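You operate a simulated robot arm through the tools that you are given. There is no shell and no other tool.

The job below is to be done with a simulated robot arm. You get a single attempt, and the scene is never put back.

JOB
The brown slice was started too high: stop the toaster before it burns.
Fine: let it stop steaming, stand it in the rack's grip groove, then toast the white slice in that slot on mark 2.

It is judged by the outcome, as a careful person would: the job done as asked, and still so three seconds after it is handed in. It fails if anything else is knocked over, pushed out of place, dropped, spilled or broken.

ROBOT AND FRAMES
A 6-joint arm with a two-finger parallel gripper, fixed in place. Base frame: the origin is at the foot of the arm, x ahead of it, y to its left, z up; the work surface is at about z = 0.833. Units: m, degrees, N and s.
With the tool pointing down near the work surface it reaches from about 0.34 to 0.76 m from the base axis. Its first joint turns from -66.0 to 66.0 degrees. Payload 2.45 kg.
The TCP is the grasp point between the finger pads, 0.024 m short of the fingertips. In the tool frame z runs along the fingers and y along their closing line. The gripper opens to 0.068 m. The fingers are 0.017 m wide and 0.01 m thick; the gripper's body (0.04 by 0.07 m) begins 0.041 m behind the TCP.
Orientation is that of the tool frame in the base frame, as [roll, pitch, yaw] about the fixed x, y, z axes, in that order (R = Rz(yaw) Ry(pitch) Rx(roll)). With the fingers straight down and closing along the base's y, the tool's x points along the base's -x, its y along +y and its z along -z.

CONTROLS
- The arm moves only by the tool apply_moves. Its arguments are lists of equal length, an entry for each row: "delta_pos": the shift along the tool's x, y, z in m, a list of three; "angular": the turn, a rotation vector about the tool's x, y, z in degrees, a list of three; "claw": the finger opening in m, from 0 to 0.068. In form: {"delta_pos": [[tx, ty, tz], ...], "angular": [[ax, ay, az], ...], "claw": [claw, ...]}. A call has 1 to 20 rows; each row shifts and turns the commanded pose from where the row before left it, along the tool's axes as they then stand. A row lasts 0.2 s, in which the tool goes at most 0.05 m and 8.6 degrees; a call with a longer step from one row to the next is refused whole, and so is a gripper value outside its range. A pose out of reach is approached as far as the arm can. The call stops where the force on the tool passes 90 N (or 10 N more than at its start, if that is more) or the arm is blocked; 0.2 s more then pass. The fingers move at their own pace (about 0.108 m/s each) and stop on an object; they squeeze with about 35 N. The grip force told is the motor's: it shows also when the fingers shut on nothing. Time passes only in rows, and 0.2 s behind the last, so rows that do not move let the fingers close. It gives the time, the measured TCP pose, the force on the tool (base axes), the opening and the grip force at its end, in the units of the frame above (readings bear some noise), with the torque about the TCP (base axes, N m) and any sound that the robot's microphone picked up.
- Cameras (640 x 400 px; columns grow to the right, rows downward): "scene" is fixed at [0.1811, 0.4339, 1.4558]; the picture's right is [-0.56, -0.83, 0.00], its down [-0.54, 0.37, -0.76] and it looks along [0.63, -0.42, -0.65] (base axes); focal length 317 px, centre (320, 200). "wrist" rides on the gripper at [0.084, 0.011, -0.075] in the tool frame; the picture's right is [-0.13, 0.99, 0.00], its down [-0.60, -0.08, -0.79] and it looks along [-0.79, -0.10, 0.61] (tool axes); focal length 251 px, centre (320, 200). There is no depth. A picture from a camera that has moved, and an enlarged one, comes with that camera's place and axes in the base frame and with its lens.
- camera(camera): a new picture of that camera. The clock stands still meanwhile.
- enlarge(camera, box): a new picture of the part [left, top, right, bottom] of that camera's present view, enlarged. The clock stands still meanwhile.
- close_job(): hands the job in; it is judged then, once.

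Places have to be worked out from the pictures, the camera data and where the tool is seen. Open the gripper and draw the arm clear of the work before you hand the job in, unless the task says otherwise.

The tools are called after ">>>" as a command line: name --argument value ..., lists and objects as JSON in quotes. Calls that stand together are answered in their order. apply_moves: Moves the arm, as the interface text tells. Its arguments: {"type":"object","properties":{"delta_pos":{"type":"array","items":{"type":"array","items":{"type":"number"}}},"angular":{"type":"array","items":{"type":"array","items":{"type":"number"}}},"claw":{"type":"array","items":{"type":"number"}}},"required":["delta_pos","angular","claw"]} The other tools are called the same way: camera (camera) takes a picture; enlarge (camera, box) takes an enlarged picture of a part of a camera's view; close_job () hands the job in.

At the start:

```text
time: 0.0
eef_pos: [0.5009, -0.0467, 1.2187]
tool_rot: [179.9, 0.0, -179.9]
ft_force: [-0.5, -0.7, 0.0]
wrist_torque: [0.01, -0.01, -0.01]
width: 0.0678
grasp_force: 0.1
```

scene: 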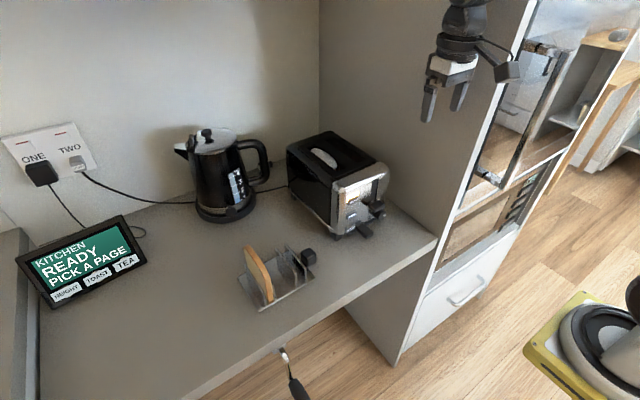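
wrist: 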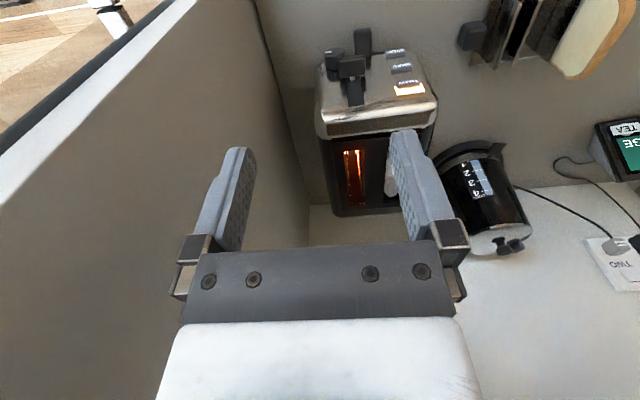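

I'll take closer views of the toaster, the rack and the panel before moving.

>>> enlarge --camera "scene" --box '[270, 120, 410, 250]'

>>> enlarge --camera "wrist" --box '[300, 20, 460, 220]'

>>> enlarge --camera "scene" --box '[220, 230, 340, 320]'

>>> enlarge --camera "scene" --box '[0, 110, 160, 320]'

```text
3.08 times, centred on (340, 185) of scene
camera zoom: at [0.1811, 0.4339, 1.4558], right [-0.56, -0.83, 0.0], down [-0.54, 0.37, -0.76], along [0.63, -0.42, -0.65], focal length 975 px, centre (258, 246)
```

zoom: 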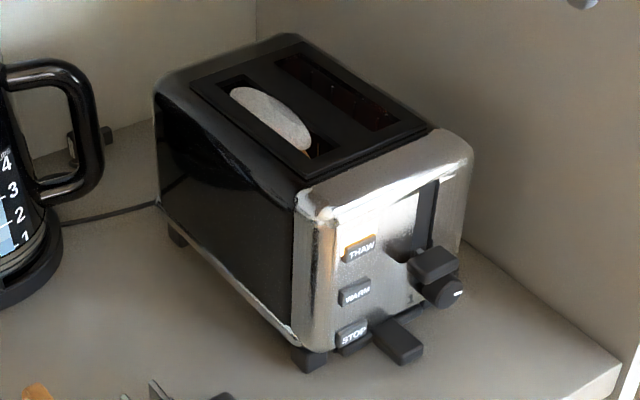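

```text
2.00 times, centred on (380, 120) of wrist
camera zoom: at [0.4159, -0.0348, 1.2943], right [0.13, 0.99, 0.0], down [0.6, -0.08, 0.79], along [0.79, -0.1, -0.61], focal length 503 px, centre (200, 360)
```

zoom: 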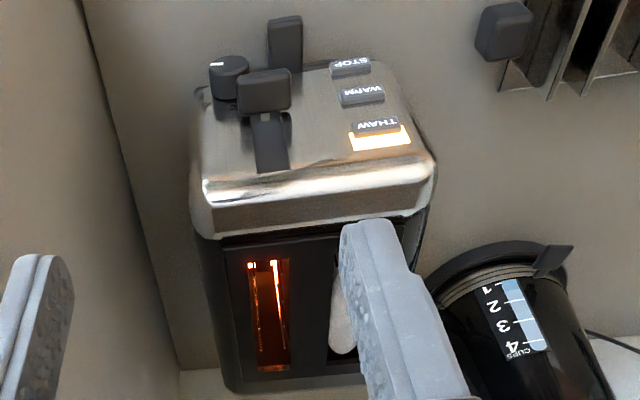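

```text
4.44 times, centred on (280, 275) of scene
camera zoom: at [0.1811, 0.4339, 1.4558], right [-0.56, -0.83, 0.0], down [-0.54, 0.37, -0.76], along [0.63, -0.42, -0.65], focal length 1408 px, centre (498, -133)
```

zoom: 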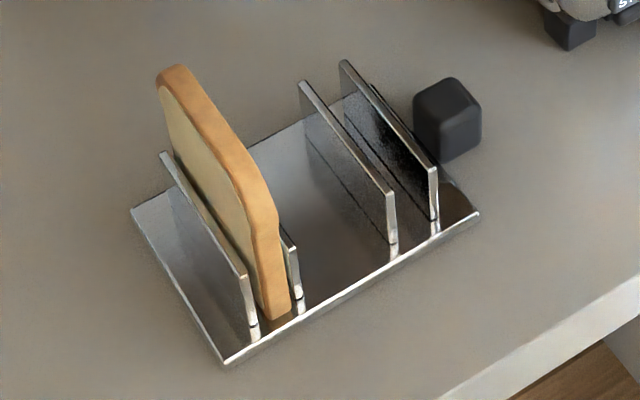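

```text
1.90 times, centred on (80, 215) of scene
camera zoom: at [0.1811, 0.4339, 1.4558], right [-0.56, -0.83, 0.0], down [-0.54, 0.37, -0.76], along [0.63, -0.42, -0.65], focal length 604 px, centre (777, 171)
```

zoom: 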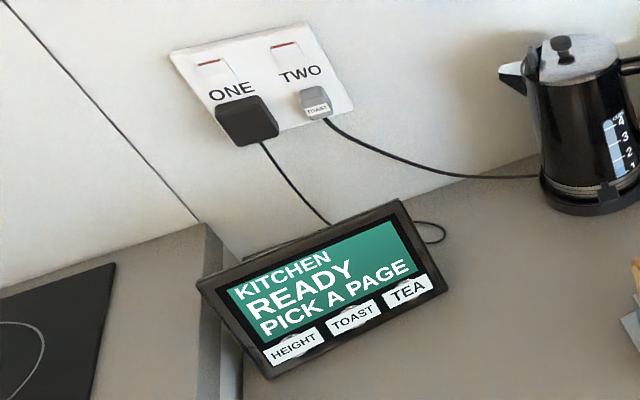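

THAW is lit and the lever is down. By triangulation STOP is at about (0.603, 0.060, 0.878) on the toaster's front. I'll go there closed and tilted about 43° so that only the fingertips reach the button, stopping about 3 cm short.

>>> apply_moves --delta_pos '[[-0.0055, 0.0133, 0.0411], [-0.0055, 0.0133, 0.0411], [-0.0055, 0.0133, 0.0411], [-0.0055, 0.0133, 0.0411], [-0.0055, 0.0133, 0.0411], [-0.0055, 0.0133, 0.0411], [-0.0055, 0.0133, 0.0411], [-0.0055, 0.0133, 0.0411], [0, 0, 0], [0, 0, 0], [0, 0, 0], [0, 0, 0], [0, 0, 0]]' --angular '[[0, 0, 0], [0, 0, 0], [0, 0, 0], [0, 0, 0], [0, 0, 0], [0, 0, 0], [0, 0, 0], [0, 0, 0], [0, -8.6, 0], [0, -8.6, 0], [0, -8.6, 0], [0, -8.6, 0], [0, -8.6, 0]]' --claw '[0, 0, 0, 0, 0, 0, 0, 0, 0, 0, 0, 0, 0]'

>>> camera --camera "wrist"

>>> enlarge --camera "scene" --box '[270, 120, 410, 250]'

```text
time: 2.8
eef_pos: [0.5437, 0.0615, 0.8904]
tool_rot: [-179.9, 43.0, -179.4]
ft_force: [-0.3, -1.0, -0.1]
wrist_torque: [0.04, -0.03, 0.05]
width: 0.0004
grasp_force: 23.7
out of reach, approached as far as the arm can: row 11, 12
```

```text
taken
camera wrist: at [0.4308, 0.0717, 0.8879], right [0.09, 0.99, 0.09], down [-0.1, -0.08, 0.99], along [0.99, -0.1, 0.09], focal length 251 px, centre (320, 200)
```

wrist: 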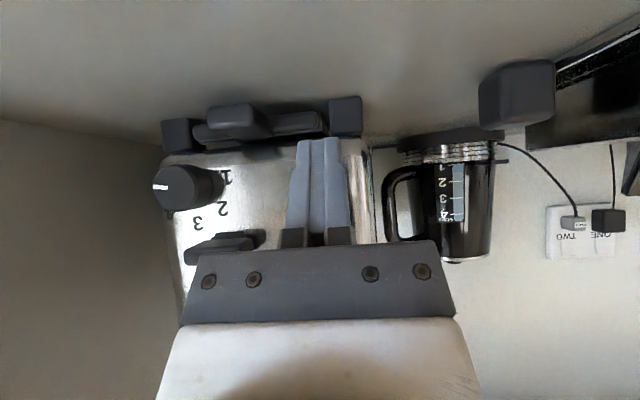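

```text
3.08 times, centred on (340, 185) of scene
camera zoom: at [0.1811, 0.434, 1.4558], right [-0.56, -0.83, 0.0], down [-0.54, 0.37, -0.76], along [0.63, -0.42, -0.65], focal length 975 px, centre (258, 246)
```

zoom: 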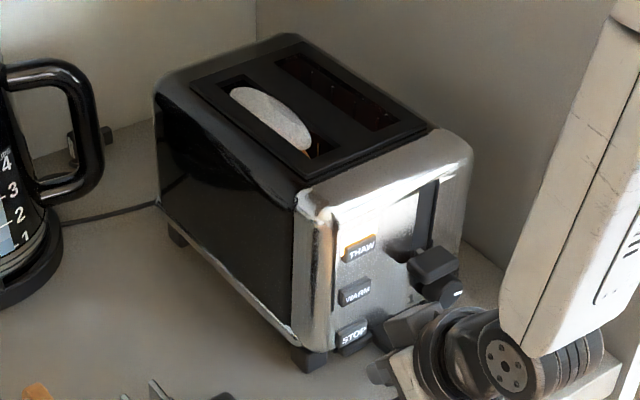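

The pose is as intended, with the fingertips in front of STOP. I'll approach and press in small steps along base +x.

>>> apply_moves --delta_pos '[[-0.0102, 0, 0.0095], [-0.0095, 0, 0.0089], [-0.0022, 0, 0.002], [-0.0015, 0, 0.0014]]' --angular '[[0, 0, 0], [0, 0, 0], [0, 0, 0], [0, 0, 0]]' --claw '[0, 0, 0, 0]'

>>> enlarge --camera "scene" --box '[270, 120, 410, 250]'

```text
time: 3.8
eef_pos: [0.5757, 0.0612, 0.8908]
tool_rot: [180.0, 42.9, -179.8]
ft_force: [-3.3, 0.6, 0.4]
wrist_torque: [0.04, 0.05, 0.01]
width: 0.0001
grasp_force: 23.5
heard: click
```

```text
3.08 times, centred on (340, 185) of scene
camera zoom: at [0.181, 0.434, 1.4558], right [-0.56, -0.83, 0.0], down [-0.54, 0.37, -0.76], along [0.63, -0.42, -0.65], focal length 975 px, centre (258, 246)
```

zoom: 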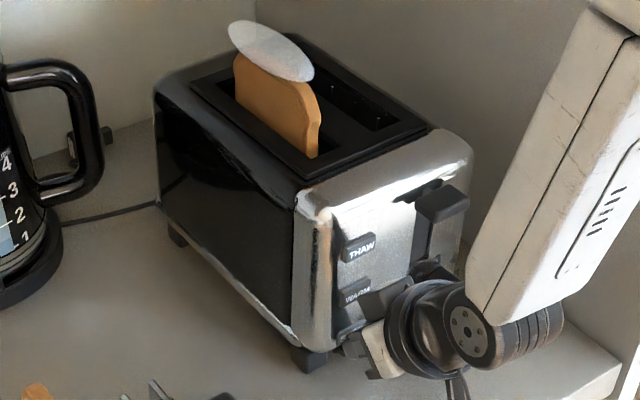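

STOP clicked: the lever is up, THAW is off, and the brown slice rose in the +y slot. The white oval on it is its steam. I'll back off and line the wrist camera up with the dial.

>>> apply_moves --delta_pos '[[0.0293, 0, -0.0273], [0.0293, 0, -0.0273], [0, -0.045, 0], [0, -0.045, 0]]' --angular '[[0, 0, 0], [0, 0, 0], [0, 0, 0], [0, 0, 0]]' --claw '[0, 0.03, 0.068, 0.068]'

>>> camera --camera "wrist"

>>> enlarge --camera "wrist" --box '[200, 60, 440, 240]'

>>> camera --camera "scene"

```text
time: 4.8
eef_pos: [0.4986, -0.0296, 0.8905]
tool_rot: [-179.9, 43.0, 179.9]
ft_force: [0.9, -0.5, -0.6]
wrist_torque: [0.02, 0.06, 0.0]
width: 0.0681
grasp_force: 0.1
```

```text
taken
camera wrist: at [0.3856, -0.0188, 0.8885], right [0.09, 0.99, 0.09], down [-0.1, -0.08, 0.99], along [0.99, -0.1, 0.09], focal length 251 px, centre (320, 200)
```

wrist: 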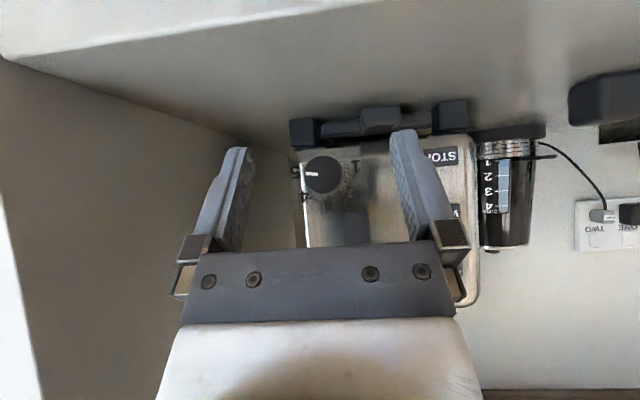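

```text
2.22 times, centred on (320, 150) of wrist
camera zoom: at [0.3856, -0.0188, 0.8885], right [0.09, 0.99, 0.09], down [-0.1, -0.08, 0.99], along [0.99, -0.1, 0.09], focal length 559 px, centre (320, 311)
```

zoom: 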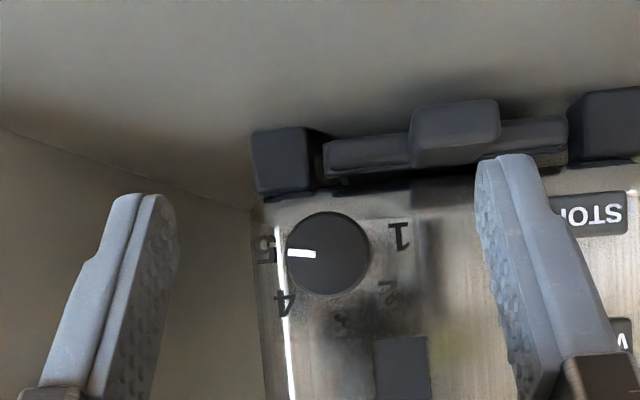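

```text
taken
```

scene: 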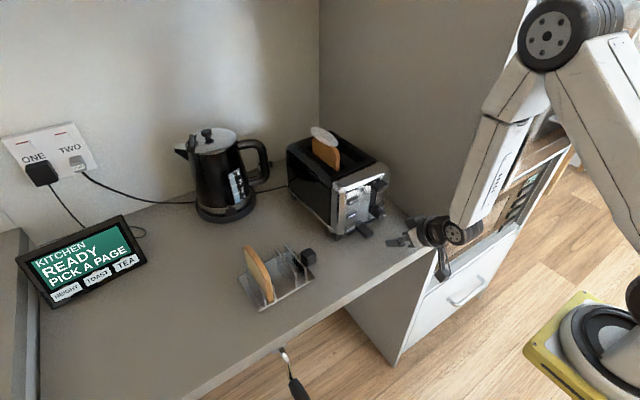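

The marks read 1 to 5 over the top of the dial, and the pointer is on 5. Mark 3 is straight up and mark 2 lies about 150° anticlockwise of the pointer. The dial centre is about y=-0.034, z=0.888, with its front at x≈0.588. I'll come up close first to check the alignment.

>>> apply_moves --delta_pos '[[-0.02135, -0.00235, 0.0148], [-0.02135, -0.00235, 0.0148], [0, 0, 0]]' --angular '[[0, 0, 0], [0, 0, 0], [0, 0, 0]]' --claw '[0.044, 0.044, 0.044]'

>>> enlarge --camera "wrist" --box '[200, 60, 440, 240]'

>>> enlarge --camera "scene" --box '[270, 120, 410, 250]'

```text
time: 5.6
eef_pos: [0.5492, -0.035, 0.8976]
tool_rot: [180.0, 43.0, 179.9]
ft_force: [-0.1, 0.1, 0.4]
wrist_torque: [0.02, 0.02, 0.05]
width: 0.0439
grasp_force: 0.1
```

```text
2.22 times, centred on (320, 150) of wrist
camera zoom: at [0.4363, -0.0233, 0.8959], right [0.09, 0.99, 0.09], down [-0.1, -0.08, 0.99], along [0.99, -0.1, 0.09], focal length 559 px, centre (320, 311)
```

zoom: 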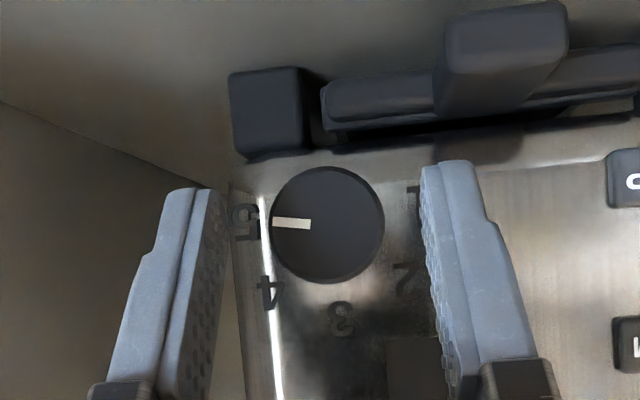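

```text
3.08 times, centred on (340, 185) of scene
camera zoom: at [0.1811, 0.4339, 1.4558], right [-0.56, -0.83, 0.0], down [-0.54, 0.37, -0.76], along [0.63, -0.42, -0.65], focal length 975 px, centre (258, 246)
```

zoom: 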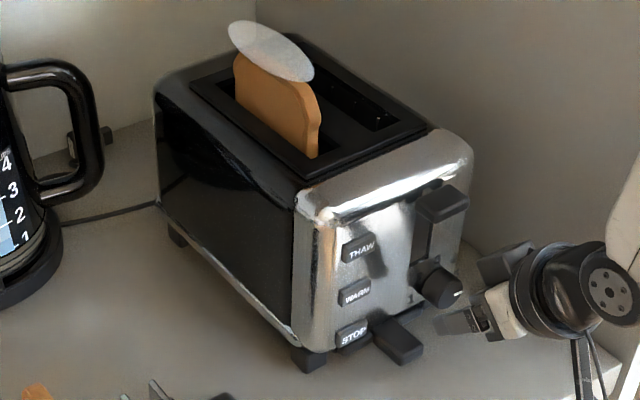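

The dial's front is at x≈0.579, with a radius of 14.5 mm, and it is centred between the fingers to within about 1 mm. I'll pre-rotate clockwise, advance, close on the dial and turn it 37.5° anticlockwise about its own axis.

>>> apply_moves --delta_pos '[[0, -0.00045, 0], [0, -0.00114, 0], [0, -0.00114, 0], [-0.00833, 0, 0.00777], [-0.00833, 0, 0.00777], [0, 0, 0], [0, 0, 0], [6e-05, 0.00136, 6e-05], [6e-05, 0.00136, 6e-05], [6e-05, 0.00136, 6e-05], [6e-05, 0.00136, 6e-05], [6e-05, 0.00136, 6e-05]]' --angular '[[-4.57, 0, 4.26], [-4.57, 0, 4.26], [-4.57, 0, 4.26], [0, 0, 0], [0, 0, 0], [0, 0, 0], [0, 0, 0], [5.48, 0, -5.115], [5.48, 0, -5.115], [5.48, 0, -5.115], [5.48, 0, -5.115], [5.48, 0, -5.115]]' --claw '[0.044, 0.044, 0.044, 0.044, 0.044, 0.02, 0.02, 0.02, 0.02, 0.02, 0.02, 0.02]'

>>> enlarge --camera "wrist" --box '[200, 60, 440, 240]'

>>> enlarge --camera "scene" --box '[270, 120, 410, 250]'

```text
time: 8.2
eef_pos: [0.5711, -0.0301, 0.8982]
tool_rot: [-155.0, 40.1, -163.2]
ft_force: [-13.8, 1.6, 6.6]
wrist_torque: [0.03, -0.51, 0.2]
width: 0.0301
grasp_force: 35.3
```

```text
2.22 times, centred on (320, 150) of wrist
camera zoom: at [0.457, -0.0199, 0.8918], right [0.09, 0.97, -0.24], down [-0.1, 0.25, 0.96], along [0.99, -0.07, 0.12], focal length 559 px, centre (320, 311)
```

zoom: 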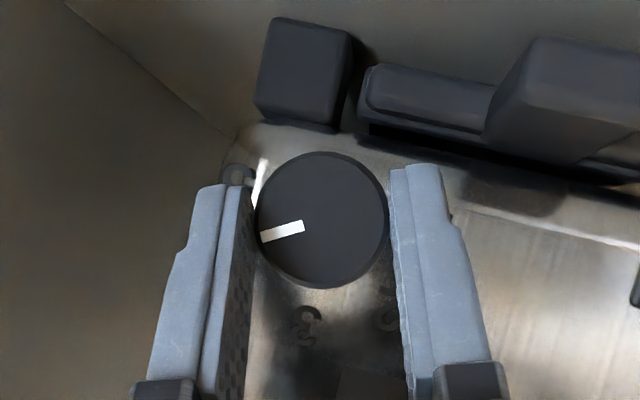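

```text
3.08 times, centred on (340, 185) of scene
camera zoom: at [0.1806, 0.434, 1.4558], right [-0.56, -0.83, 0.0], down [-0.54, 0.37, -0.76], along [0.63, -0.42, -0.65], focal length 975 px, centre (258, 246)
```

zoom: 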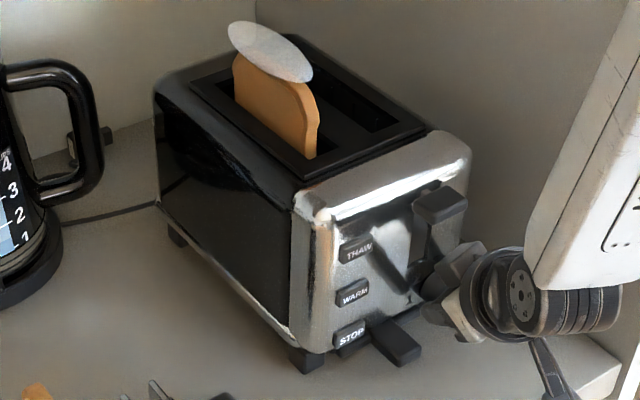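

The dial turned about 39° (pointer now near 4), but there is a 14 N push-back along x. I'll release, read the force, and back off a few millimetres if needed.

>>> apply_moves --delta_pos '[[0, 0, 0], [0, 0, 0]]' --angular '[[0, 0, 0], [0, 0, 0]]' --claw '[0.044, 0.044]'

>>> enlarge --camera "wrist" --box '[200, 60, 440, 240]'

```text
time: 8.8
eef_pos: [0.5716, -0.0304, 0.8971]
tool_rot: [-155.1, 40.3, -163.2]
ft_force: [0.1, -0.6, 1.0]
wrist_torque: [0.03, 0.01, -0.03]
width: 0.044
grasp_force: 0.0
```

```text
2.22 times, centred on (320, 150) of wrist
camera zoom: at [0.458, -0.0203, 0.8917], right [0.09, 0.97, -0.24], down [-0.1, 0.24, 0.96], along [0.99, -0.07, 0.12], focal length 559 px, centre (320, 311)
```

zoom: 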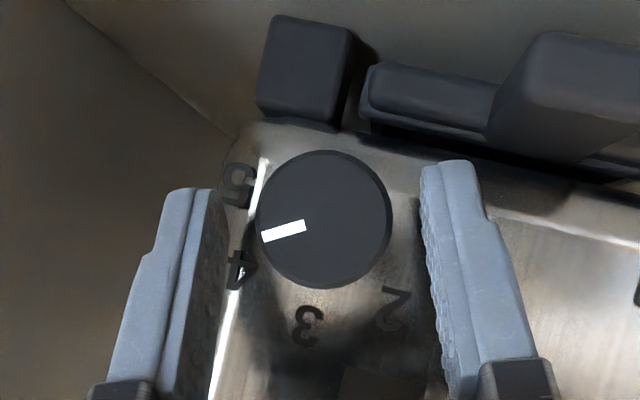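

The force is gone on release, so it was only grip strain, and the pointer sits about 60° from the top. I'll reset the wrist, regrip and turn another 37.5°.

>>> apply_moves --delta_pos '[[6e-05, -0.00136, 6e-05], [6e-05, -0.00136, 6e-05], [6e-05, -0.00136, 6e-05], [6e-05, -0.00136, 6e-05], [6e-05, -0.00136, 6e-05], [0, 0, 0], [0, 0, 0], [6e-05, 0.00136, 6e-05], [6e-05, 0.00136, 6e-05], [6e-05, 0.00136, 6e-05], [6e-05, 0.00136, 6e-05], [6e-05, 0.00136, 6e-05], [0, 0, 0], [0, 0, 0]]' --angular '[[-5.48, 0, 5.115], [-5.48, 0, 5.115], [-5.48, 0, 5.115], [-5.48, 0, 5.115], [-5.48, 0, 5.115], [0, 0, 0], [0, 0, 0], [5.48, 0, -5.115], [5.48, 0, -5.115], [5.48, 0, -5.115], [5.48, 0, -5.115], [5.48, 0, -5.115], [0, 0, 0], [0, 0, 0]]' --claw '[0.044, 0.044, 0.044, 0.044, 0.044, 0.02, 0.02, 0.02, 0.02, 0.02, 0.02, 0.02, 0.044, 0.044]'

>>> enlarge --camera "wrist" --box '[200, 60, 440, 240]'

>>> enlarge --camera "scene" --box '[270, 120, 410, 250]'

```text
time: 11.8
eef_pos: [0.5693, -0.0312, 0.8962]
tool_rot: [-155.1, 40.2, -163.4]
ft_force: [0.5, -0.6, -0.5]
wrist_torque: [0.0, -0.05, 0.0]
width: 0.0441
grasp_force: 0.0
```

```text
2.22 times, centred on (320, 150) of wrist
camera zoom: at [0.457, -0.0206, 0.8906], right [0.09, 0.97, -0.24], down [-0.1, 0.24, 0.96], along [0.99, -0.07, 0.12], focal length 559 px, centre (320, 311)
```

zoom: 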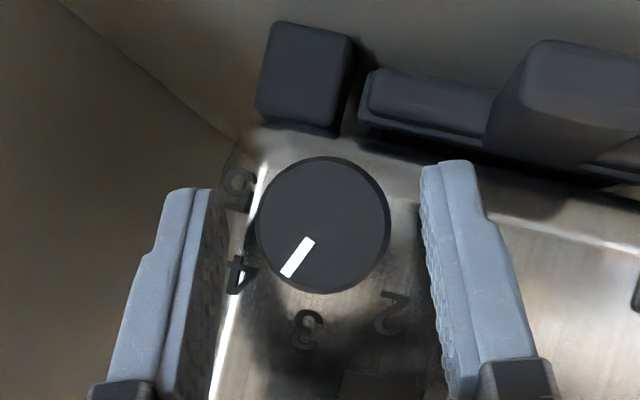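

```text
3.08 times, centred on (340, 185) of scene
camera zoom: at [0.1811, 0.4339, 1.4558], right [-0.56, -0.83, 0.0], down [-0.54, 0.37, -0.76], along [0.63, -0.42, -0.65], focal length 975 px, centre (258, 246)
```

zoom: 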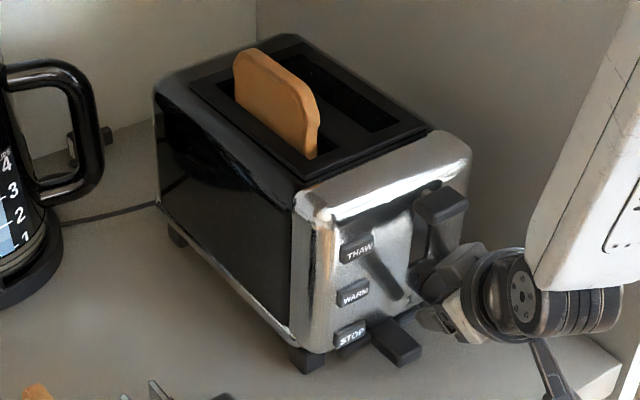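

The steam has stopped. The pointer is about 21° on the 4 side of mark 3 and mark 2 is at -50°, so about 71° remain. I'll make another reset and 37.5° turn.

>>> apply_moves --delta_pos '[[6e-05, -0.00136, 6e-05], [6e-05, -0.00136, 6e-05], [6e-05, -0.00136, 6e-05], [6e-05, -0.00136, 6e-05], [6e-05, -0.00136, 6e-05], [0, 0, 0], [0, 0, 0], [6e-05, 0.00136, 6e-05], [6e-05, 0.00136, 6e-05], [6e-05, 0.00136, 6e-05], [6e-05, 0.00136, 6e-05], [6e-05, 0.00136, 6e-05], [0, 0, 0], [0, 0, 0]]' --angular '[[-5.48, 0, 5.115], [-5.48, 0, 5.115], [-5.48, 0, 5.115], [-5.48, 0, 5.115], [-5.48, 0, 5.115], [0, 0, 0], [0, 0, 0], [5.48, 0, -5.115], [5.48, 0, -5.115], [5.48, 0, -5.115], [5.48, 0, -5.115], [5.48, 0, -5.115], [0, 0, 0], [0, 0, 0]]' --claw '[0.044, 0.044, 0.044, 0.044, 0.044, 0.02, 0.02, 0.02, 0.02, 0.02, 0.02, 0.02, 0.044, 0.044]'

>>> enlarge --camera "wrist" --box '[200, 60, 440, 240]'

```text
time: 14.8
eef_pos: [0.5705, -0.0291, 0.8961]
tool_rot: [-154.9, 40.2, -163.2]
ft_force: [-0.1, 0.1, -1.1]
wrist_torque: [0.01, -0.01, 0.02]
width: 0.0442
grasp_force: 0.2
```

```text
2.22 times, centred on (320, 150) of wrist
camera zoom: at [0.4574, -0.0199, 0.8903], right [0.09, 0.97, -0.24], down [-0.1, 0.24, 0.96], along [0.99, -0.07, 0.12], focal length 559 px, centre (320, 311)
```

zoom: 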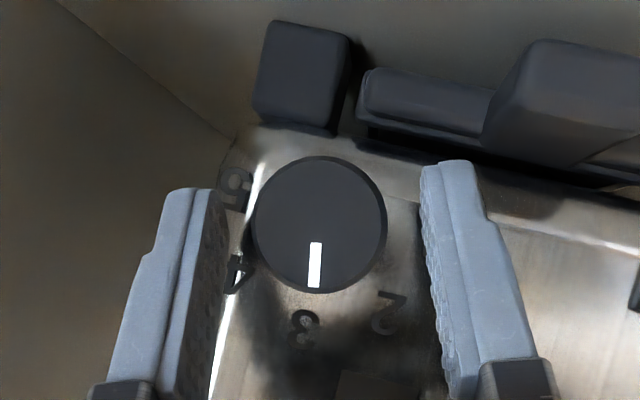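

The pointer is now at about -9°, so roughly 41° remain to mark 2. I'll reset, turn 41°, and keep hold to check.

>>> apply_moves --delta_pos '[[6e-05, -0.00136, 6e-05], [6e-05, -0.00136, 6e-05], [6e-05, -0.00136, 6e-05], [6e-05, -0.00136, 6e-05], [6e-05, -0.00136, 6e-05], [0, 0, 0], [0, 0, 0], [0, 0, 0], [7e-05, 0.0015, 7e-05], [7e-05, 0.0015, 7e-05], [7e-05, 0.0015, 7e-05], [7e-05, 0.0015, 7e-05], [7e-05, 0.0015, 7e-05]]' --angular '[[-5.48, 0, 5.115], [-5.48, 0, 5.115], [-5.48, 0, 5.115], [-5.48, 0, 5.115], [-5.48, 0, 5.115], [0, 0, 0], [0, 0, 0], [0, 0, 0], [5.99, 0, -5.59], [5.99, 0, -5.59], [5.99, 0, -5.59], [5.99, 0, -5.59], [5.99, 0, -5.59]]' --claw '[0.044, 0.044, 0.044, 0.044, 0.044, 0.02, 0.02, 0.02, 0.02, 0.02, 0.02, 0.02, 0.02]'

>>> enlarge --camera "wrist" --box '[200, 60, 440, 240]'

>>> enlarge --camera "scene" --box '[270, 120, 410, 250]'

```text
time: 17.6
eef_pos: [0.5715, -0.0301, 0.895]
tool_rot: [-150.7, 39.2, -160.6]
ft_force: [-4.7, -6.8, 7.9]
wrist_torque: [-0.07, -0.46, 0.04]
width: 0.0301
grasp_force: 35.0
```

```text
2.22 times, centred on (320, 150) of wrist
camera zoom: at [0.4567, -0.02, 0.8895], right [0.1, 0.95, -0.29], down [-0.1, 0.3, 0.95], along [0.99, -0.06, 0.12], focal length 559 px, centre (320, 311)
```

zoom: 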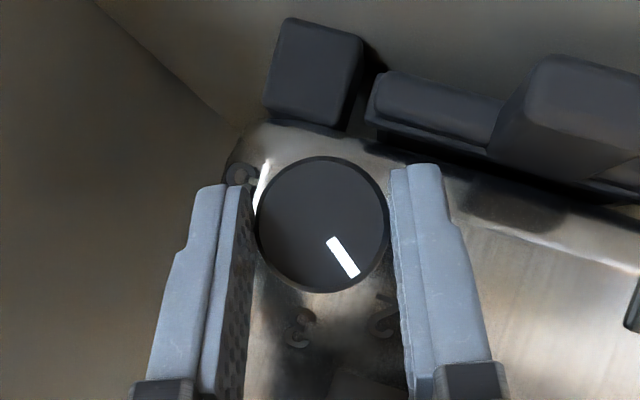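

```text
3.08 times, centred on (340, 185) of scene
camera zoom: at [0.1808, 0.4338, 1.4559], right [-0.56, -0.83, 0.0], down [-0.54, 0.37, -0.76], along [0.63, -0.42, -0.65], focal length 975 px, centre (258, 246)
```

zoom: 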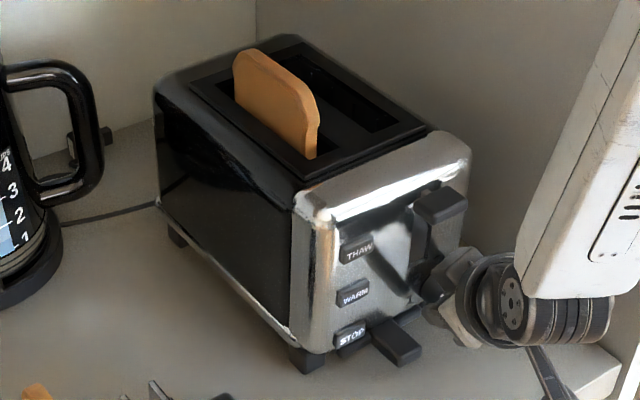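

The pointer is at -50°, right on mark 2. I'll release, back straight out, rotate level and take a check view.

>>> apply_moves --delta_pos '[[0, 0, 0], [0, 0, 0], [0.0293, 0, -0.0273], [0.0146, 0, -0.0136], [0, 0, 0], [0, 0, 0], [0, 0, 0]]' --angular '[[0, 0, 0], [0, 0, 0], [0, 0, 0], [0, 0, 0], [-5.48, 0, 5.115], [-5.48, 0, 5.115], [-5.48, 0, 5.115]]' --claw '[0.044, 0.044, 0.044, 0.05, 0.068, 0.068, 0.068]'

>>> enlarge --camera "wrist" --box '[240, 60, 440, 220]'

>>> enlarge --camera "scene" --box '[220, 120, 410, 320]'

```text
time: 19.2
eef_pos: [0.5114, -0.0298, 0.8963]
tool_rot: [179.5, 43.1, 179.6]
ft_force: [0.1, 0.9, -0.4]
wrist_torque: [-0.02, 0.0, 0.01]
width: 0.068
grasp_force: 0.1
```

```text
2.50 times, centred on (340, 140) of wrist
camera zoom: at [0.3969, -0.0186, 0.8935], right [0.09, 0.99, 0.09], down [-0.1, -0.09, 0.99], along [0.99, -0.1, 0.09], focal length 629 px, centre (270, 350)
```

zoom: 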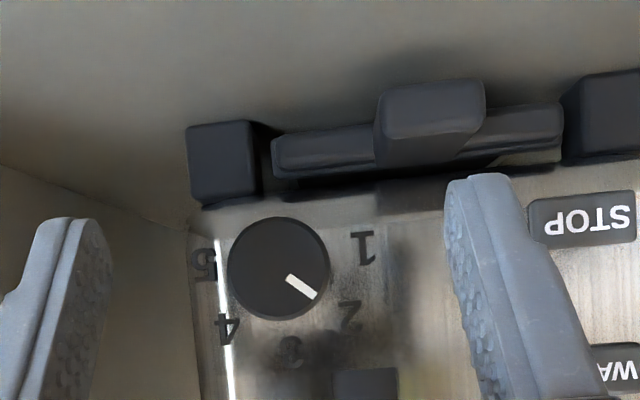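

```text
2.00 times, centred on (315, 220) of scene
camera zoom: at [0.1811, 0.4339, 1.4558], right [-0.56, -0.83, 0.0], down [-0.54, 0.37, -0.76], along [0.63, -0.42, -0.65], focal length 634 px, centre (330, 160)
```

zoom: 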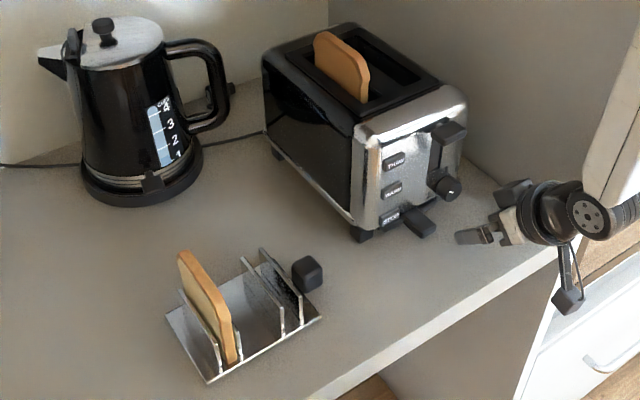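

The dial reads 2, and nothing else has moved. The rack is axis-aligned at x 0.551–0.661, y 0.20–0.348. The white slice is in its +y groove, and the groove beside the black grip at the -y end is empty. Now I'll rise and level the tool to look at the brown slice from above.

>>> apply_moves --delta_pos '[[-0.0334, 0, -0.0358], [-0.0334, 0, -0.0358], [-0.0334, 0, -0.0358], [-0.0334, 0, -0.0358], [-0.0334, 0, -0.0358], [0, 0.03, 0], [0, 0.03, 0], [0, 0.03, 0], [0, 0, 0], [0, 0, 0]]' --angular '[[0, 0, 0], [0, 0, 0], [0, 0, 0], [0, 0, 0], [0, 0, 0], [0, 8.6, 0], [0, 8.6, 0], [0, 8.6, 0], [0, 8.6, 0], [0, 8.6, 0]]' --claw '[0.068, 0.068, 0.068, 0.068, 0.068, 0.068, 0.068, 0.068, 0.068, 0.068]'

>>> camera --camera "wrist"

>>> enlarge --camera "wrist" --box '[220, 40, 460, 220]'

>>> enlarge --camera "scene" --box '[270, 120, 410, 250]'

```text
time: 21.4
eef_pos: [0.498, 0.0582, 1.0624]
tool_rot: [169.3, 4.6, 179.0]
ft_force: [1.0, -0.6, 0.6]
wrist_torque: [0.0, 0.02, 0.01]
width: 0.068
grasp_force: 0.0
out of reach, approached as far as the arm can: row 5, 6, 7, 8, 9, 10
```

```text
taken
camera wrist: at [0.4076, 0.0565, 1.1324], right [0.13, 0.97, 0.2], down [0.54, -0.23, 0.81], along [0.83, 0.0, -0.55], focal length 251 px, centre (320, 200)
```

wrist: 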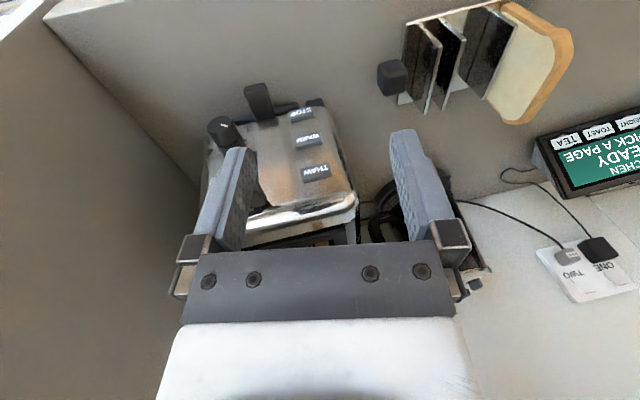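

```text
2.22 times, centred on (340, 130) of wrist
camera zoom: at [0.4076, 0.0565, 1.1324], right [0.13, 0.97, 0.2], down [0.54, -0.23, 0.81], along [0.83, 0.0, -0.55], focal length 559 px, centre (276, 356)
```

zoom: 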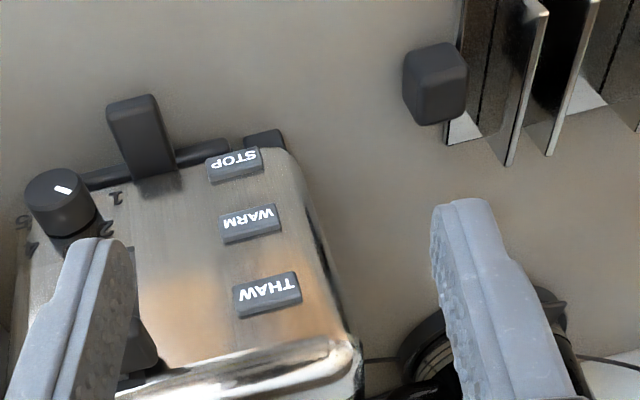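

```text
3.08 times, centred on (340, 185) of scene
camera zoom: at [0.1811, 0.4339, 1.4558], right [-0.56, -0.83, 0.0], down [-0.54, 0.37, -0.76], along [0.63, -0.42, -0.65], focal length 975 px, centre (258, 246)
```

zoom: 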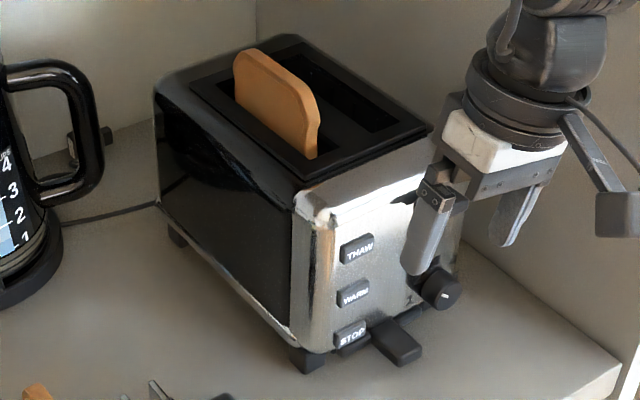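

The tool lags behind its commanded pose because the tilted height was out of reach. I'll hold still a moment so that it settles.

>>> apply_moves --delta_pos '[[0, 0, 0], [0, 0, 0], [0, 0, 0]]' --angular '[[0, 0, 0], [0, 0, 0], [0, 0, 0]]' --claw '[0.068, 0.068, 0.068]'

>>> camera --camera "scene"

```text
time: 22.2
eef_pos: [0.5, 0.0577, 1.0648]
tool_rot: [169.1, 4.7, 179.1]
ft_force: [-0.6, 0.3, -0.4]
wrist_torque: [-0.02, 0.03, 0.03]
width: 0.0681
grasp_force: 0.1
```

```text
taken
```

scene: 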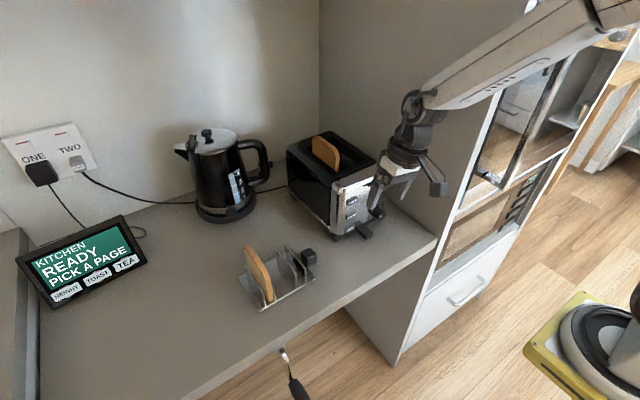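

The controller has kept the reached, slightly off-level pose. I'll level the tool with explicit corrections, then rise to look down at the toaster.

>>> apply_moves --delta_pos '[[0, 0, 0], [0, 0, 0], [0, 0, 0], [0.015, 0, -0.045], [0.015, 0, -0.045], [0.015, 0, -0.045]]' --angular '[[5.45, 0, 0], [5.45, 0, 0], [0, 4.7, -0.9], [0, 0, 0], [0, 0, 0], [0, 0, 0]]' --claw '[0.068, 0.068, 0.068, 0.068, 0.068, 0.068]'

>>> camera --camera "wrist"

>>> enlarge --camera "wrist" --box '[220, 40, 460, 220]'

```text
time: 23.6
eef_pos: [0.446, 0.0485, 1.1664]
tool_rot: [165.8, 0.6, -179.3]
ft_force: [-0.4, 0.9, 0.4]
wrist_torque: [-0.02, 0.02, 0.0]
width: 0.0679
grasp_force: 0.0
out of reach, approached as far as the arm can: row 1, 2, 3, 4, 5, 6
```

```text
taken
camera wrist: at [0.3602, 0.0405, 1.2419], right [0.11, 0.96, 0.24], down [0.6, -0.26, 0.76], along [0.79, 0.06, -0.61], focal length 251 px, centre (320, 200)
```

wrist: 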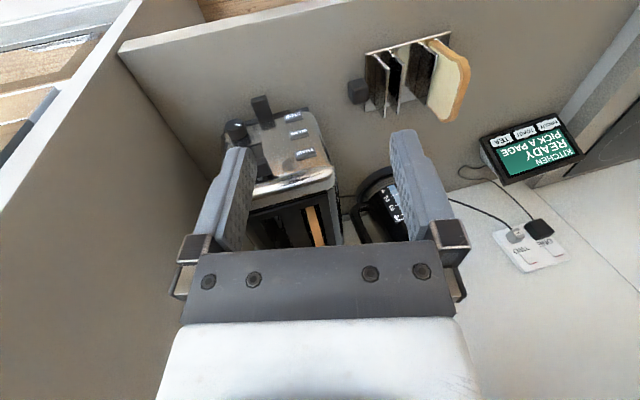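

```text
2.22 times, centred on (340, 130) of wrist
camera zoom: at [0.3602, 0.0405, 1.2419], right [0.11, 0.96, 0.24], down [0.6, -0.26, 0.76], along [0.79, 0.06, -0.61], focal length 559 px, centre (276, 356)
```

zoom: 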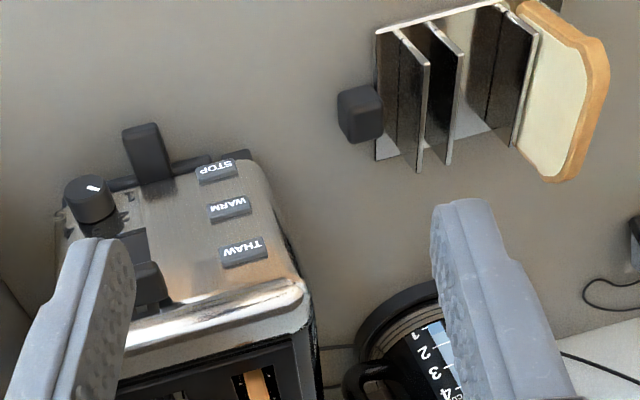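

The tool still can't get level here (roll 166°), so the arm seems to be up against a joint limit. I'll move back towards the starting pose and level there.

>>> apply_moves --delta_pos '[[-0.018, -0.0264, -0.0246], [-0.018, -0.0264, -0.0246], [-0.018, -0.0264, -0.0246], [0, 0, 0], [0, 0, 0], [0, 0, 0]]' --angular '[[0, 0, 0], [0, 0, 0], [0, 0, 0], [7.1, 0, 0], [7.1, 0, 0], [0, 0, 0]]' --claw '[0.068, 0.068, 0.068, 0.068, 0.068, 0.068]'

>>> camera --camera "scene"

```text
time: 25.0
eef_pos: [0.5015, -0.0405, 1.2154]
tool_rot: [164.3, 1.2, -179.4]
ft_force: [0.5, -0.2, -0.3]
wrist_torque: [-0.01, -0.03, 0.0]
width: 0.0678
grasp_force: 0.0
out of reach, approached as far as the arm can: row 3, 4, 5
```

```text
taken
```

scene: 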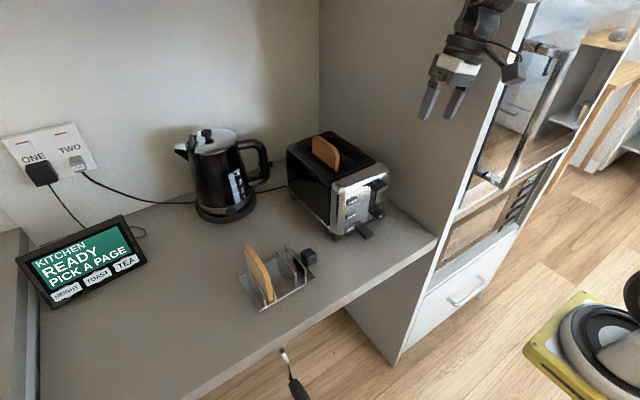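

The likely cause is that the wrist flipped (forearm roll near its limit) when the arm passed its straight-wrist pose. To unwind it, I'll move back over a clear area and pitch the tool forward past the forearm's line with the lean kept. Then I'll take out the lean and pitch straight back. This first part is the pitch forward.

>>> apply_moves --delta_pos '[[0.0079, 0.0117, 0.0417], [0.0079, 0.0117, 0.0417], [0.0079, 0.0117, 0.0417], [0.0079, 0.0117, 0.0417], [-0.026, 0.0005, -0.0019], [-0.026, 0.0005, -0.0019], [-0.026, 0.0005, -0.0019], [-0.026, 0.0005, -0.0019], [-0.026, 0.0005, -0.0019], [-0.026, 0.0005, -0.0019], [-0.026, 0.0005, -0.0019], [-0.026, 0.0005, -0.0019]]' --angular '[[0, 0, 0], [0, 0, 0], [0, 0, 0], [0, 0, 0], [0, -8.2, -2.3], [0, -8.2, -2.3], [0, -8.2, -2.3], [0, -8.2, -2.3], [0, -8.2, -2.3], [0, -8.2, -2.3], [0, -8.2, -2.3], [0, -8.2, -2.3]]' --claw '[0.068, 0.068, 0.068, 0.068, 0.068, 0.068, 0.068, 0.068, 0.068, 0.068, 0.068, 0.068]'

>>> camera --camera "scene"

```text
time: 27.6
eef_pos: [0.6328, 0.0497, 1.1842]
tool_rot: [164.5, 69.4, -179.4]
ft_force: [0.6, -0.4, -0.8]
wrist_torque: [-0.01, -0.01, 0.02]
width: 0.0681
grasp_force: 0.0
```

```text
taken
```

scene: 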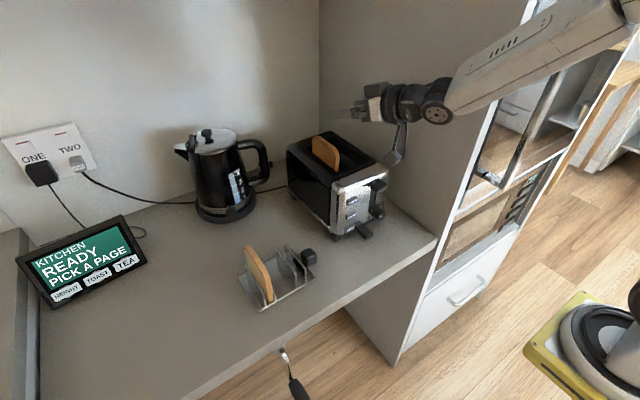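

That path had no reach trouble. Now I'll take out the lean, keeping the wrist centre fixed.

>>> apply_moves --delta_pos '[[0, -0.0244, -0.0017], [0, -0.0244, -0.0017], [0, 0, 0]]' --angular '[[7.75, 0, 0], [7.75, 0, 0], [0, 0, 0]]' --claw '[0.068, 0.068, 0.068]'

```text
time: 28.4
eef_pos: [0.6402, -0.0002, 1.1792]
tool_rot: [180.0, 69.2, -179.2]
ft_force: [0.0, 1.2, -0.6]
wrist_torque: [-0.02, -0.01, -0.03]
width: 0.068
grasp_force: 0.2
```

The lean is gone (roll 180). Now I'll pitch straight back down through the forearm line with the tool in the arm's plane (y≈0).

>>> apply_moves --delta_pos '[[0.027, 0, -0.002], [0.027, 0, -0.002], [0.027, 0, -0.002], [0.027, 0, -0.002], [0.027, 0, -0.002], [0.027, 0, -0.002], [0.027, 0, -0.002], [0.027, 0, -0.002]]' --angular '[[0, 8.6, 0], [0, 8.6, 0], [0, 8.6, 0], [0, 8.6, 0], [0, 8.6, 0], [0, 8.6, 0], [0, 8.6, 0], [0, 8.6, 0]]' --claw '[0.068, 0.068, 0.068, 0.068, 0.068, 0.068, 0.068, 0.068]'

>>> camera --camera "wrist"

```text
time: 30.2
eef_pos: [0.4733, -0.0014, 1.0649]
tool_rot: [179.9, 0.3, -179.4]
ft_force: [0.5, -0.3, -0.7]
wrist_torque: [-0.01, 0.07, -0.04]
width: 0.0679
grasp_force: 0.0
out of reach, approached as far as the arm can: row 3
```

```text
taken
camera wrist: at [0.3881, 0.0079, 1.141], right [0.12, 0.99, 0.0], down [0.6, -0.07, 0.8], along [0.79, -0.09, -0.6], focal length 251 px, centre (320, 200)
```

wrist: 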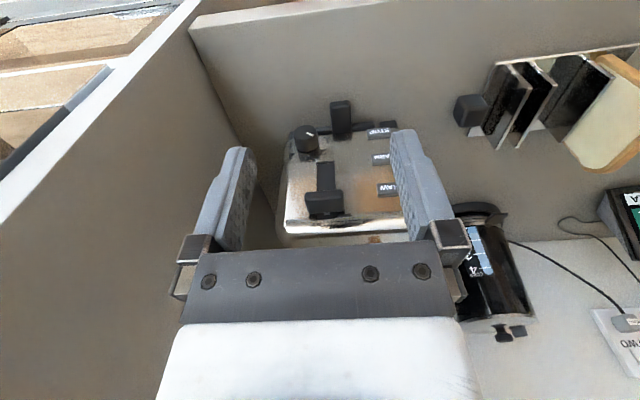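

The wrist is unwound and level again. I'll rise to look at the slots and the brown slice from above.

>>> apply_moves --delta_pos '[[-0.0024, 0.0082, -0.042], [-0.0024, 0.0082, -0.042], [-0.0024, 0.0082, -0.042], [-0.0024, 0.0082, -0.042], [-0.0024, 0.0082, -0.042]]' --angular '[[0, 0, 0], [0, 0, 0], [0, 0, 0], [0, 0, 0], [0, 0, 0]]' --claw '[0.068, 0.068, 0.068, 0.068, 0.068]'

>>> camera --camera "wrist"

>>> enlarge --camera "wrist" --box '[240, 60, 440, 240]'

>>> enlarge --camera "scene" --box '[290, 120, 390, 200]'

```text
time: 31.4
eef_pos: [0.485, 0.0374, 1.2761]
tool_rot: [-180.0, 0.5, -179.3]
ft_force: [-0.5, 0.7, -0.2]
wrist_torque: [0.0, -0.01, 0.03]
width: 0.0681
grasp_force: 0.0
```

```text
taken
camera wrist: at [0.399, 0.0494, 1.3513], right [0.12, 0.99, 0.0], down [0.6, -0.07, 0.8], along [0.79, -0.09, -0.6], focal length 251 px, centre (320, 200)
```

wrist: 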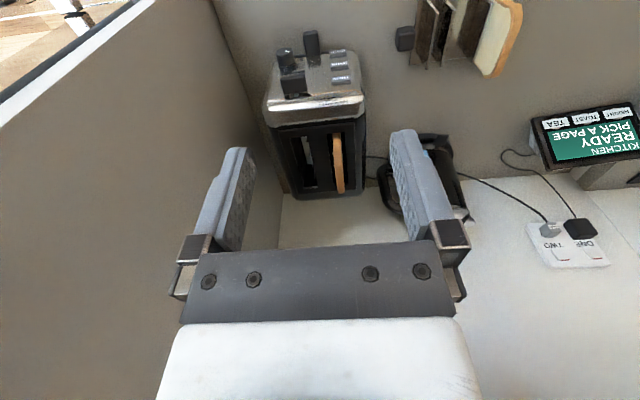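

```text
2.22 times, centred on (340, 150) of wrist
camera zoom: at [0.399, 0.0494, 1.3513], right [0.12, 0.99, 0.0], down [0.6, -0.07, 0.8], along [0.79, -0.09, -0.6], focal length 559 px, centre (276, 311)
```

zoom: 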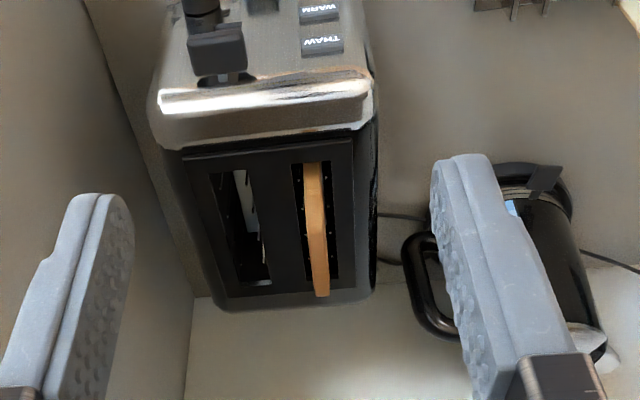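

```text
5.00 times, centred on (340, 160) of scene
camera zoom: at [0.1811, 0.4339, 1.4558], right [-0.56, -0.83, 0.0], down [-0.54, 0.37, -0.76], along [0.63, -0.42, -0.65], focal length 1584 px, centre (220, 400)
```

zoom: 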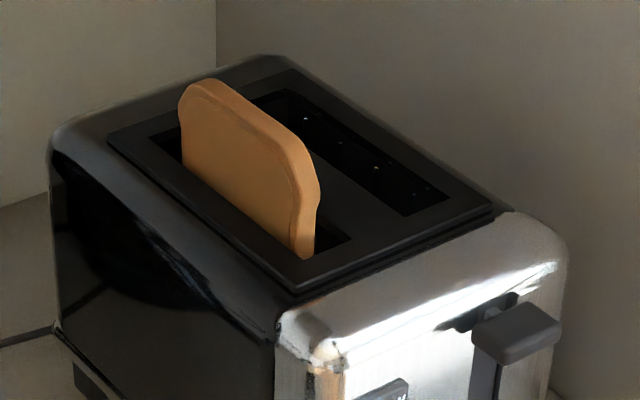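

The brown slice stands in the +y slot. Its top runs x≈0.69–0.785 at z≈1.05, it is centred near y≈0.045, and the toaster's top is at z≈1.00. I'll move above it, correcting yaw by 0.7°, and look before going down.

>>> apply_moves --delta_pos '[[-0.04, 0.00127, 0.02], [-0.04, 0.00127, 0.02], [-0.04, 0.00127, 0.02], [-0.04, 0.00127, 0.02], [-0.04, 0.00127, 0.02], [-0.04, 0.00127, 0.02]]' --angular '[[0, 0.5, 0.7], [0, 0, 0], [0, 0, 0], [0, 0, 0], [0, 0, 0], [0, 0, 0]]' --claw '[0.068, 0.068, 0.068, 0.068, 0.068, 0.068]'

>>> camera --camera "wrist"

>>> enlarge --camera "scene" --box '[290, 90, 410, 190]'

```text
time: 32.8
eef_pos: [0.7267, 0.0466, 1.1574]
tool_rot: [180.0, 0.0, -180.0]
ft_force: [0.5, 0.5, 0.3]
wrist_torque: [-0.03, 0.02, 0.0]
width: 0.0681
grasp_force: 0.1
```

```text
taken
camera wrist: at [0.6417, 0.0579, 1.2341], right [0.13, 0.99, 0.0], down [0.6, -0.08, 0.79], along [0.79, -0.1, -0.61], focal length 251 px, centre (320, 200)
```

wrist: 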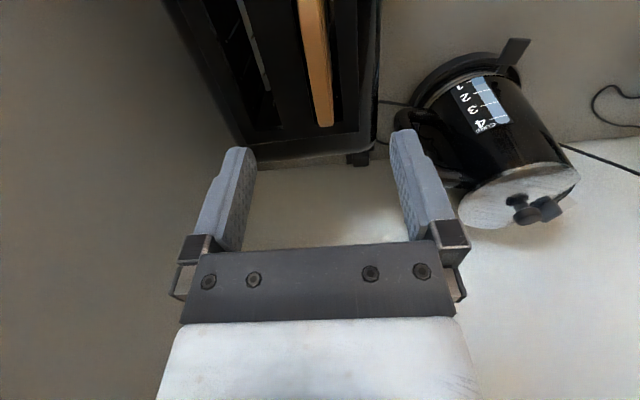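

```text
4.00 times, centred on (350, 140) of scene
camera zoom: at [0.1811, 0.4339, 1.4558], right [-0.56, -0.83, 0.0], down [-0.54, 0.37, -0.76], along [0.63, -0.42, -0.65], focal length 1268 px, centre (200, 440)
```

zoom: 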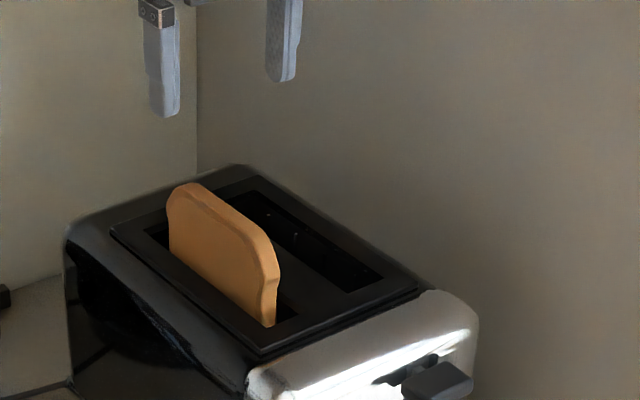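

The slice is centred under the gripper (y≈0.046, x 0.69–0.775). I'll go down to z=1.034, which keeps the tips just above the toaster's top, and grip.

>>> apply_moves --delta_pos '[[0, 0, 0.041], [0, 0, 0.041], [0, 0, 0.03], [0, 0, 0.0114], [0, 0, 0], [0, 0, 0], [0, 0, 0]]' --angular '[[0, 0, 0], [0, 0, 0], [0, 0, 0], [0, 0, 0], [0, 0, 0], [0, 0, 0], [0, 0, 0]]' --claw '[0.068, 0.068, 0.068, 0.068, 0.005, 0.005, 0.005]'

>>> enlarge --camera "scene" --box '[290, 90, 410, 190]'

```text
time: 34.4
eef_pos: [0.7273, 0.0453, 1.0416]
tool_rot: [179.9, 1.0, -179.9]
ft_force: [2.2, -10.7, 40.1]
wrist_torque: [-0.36, 0.25, 0.03]
width: 0.0159
grasp_force: 6.6
```

```text
4.00 times, centred on (350, 140) of scene
camera zoom: at [0.1802, 0.4335, 1.456], right [-0.56, -0.83, 0.0], down [-0.54, 0.37, -0.76], along [0.63, -0.42, -0.65], focal length 1268 px, centre (200, 440)
```

zoom: 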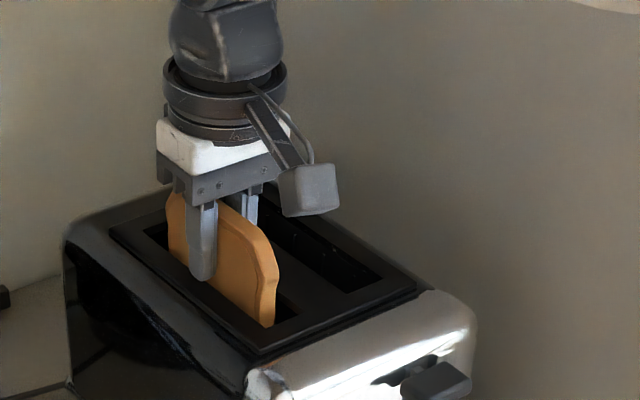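

The fingertips are resting on the toaster's top (40 N), so it is nearer z≈1.017. I'll ease up straight away while closing on the slice.

>>> apply_moves --delta_pos '[[0, 0, -0.011], [0, 0, 0], [0, 0, 0]]' --angular '[[0, 0, 0], [0, 0, 0], [0, 0, 0]]' --claw '[0.005, 0.005, 0.005]'

>>> enlarge --camera "scene" --box '[270, 90, 410, 250]'

```text
time: 35.2
eef_pos: [0.7235, 0.0472, 1.0444]
tool_rot: [179.9, -0.3, -179.8]
ft_force: [-0.5, 0.4, 0.3]
wrist_torque: [-0.02, 0.0, 0.03]
width: 0.0128
grasp_force: 13.7
```

```text
2.50 times, centred on (340, 170) of scene
camera zoom: at [0.1811, 0.4339, 1.4558], right [-0.56, -0.83, 0.0], down [-0.54, 0.37, -0.76], along [0.63, -0.42, -0.65], focal length 792 px, centre (270, 275)
```

zoom: 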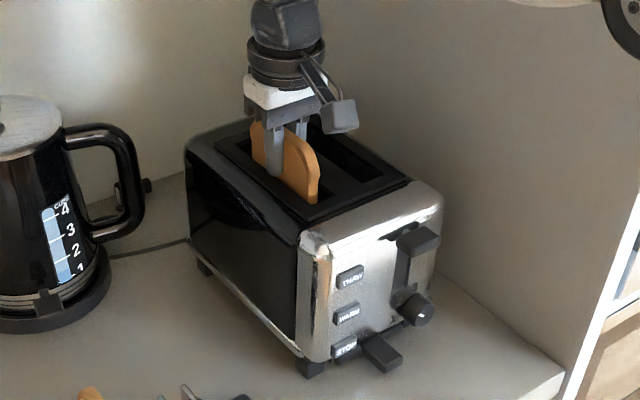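

Contact force is now zero. I'll give the fingers a moment to close fully before lifting.

>>> apply_moves --delta_pos '[[0, 0, 0], [0, 0, 0]]' --angular '[[0, 0, 0], [0, 0, 0]]' --claw '[0.005, 0.005]'

```text
time: 35.8
eef_pos: [0.7242, 0.0466, 1.0445]
tool_rot: [179.9, 0.0, -180.0]
ft_force: [-0.4, 0.3, -0.9]
wrist_torque: [0.01, -0.02, 0.0]
width: 0.0127
grasp_force: 14.1
```

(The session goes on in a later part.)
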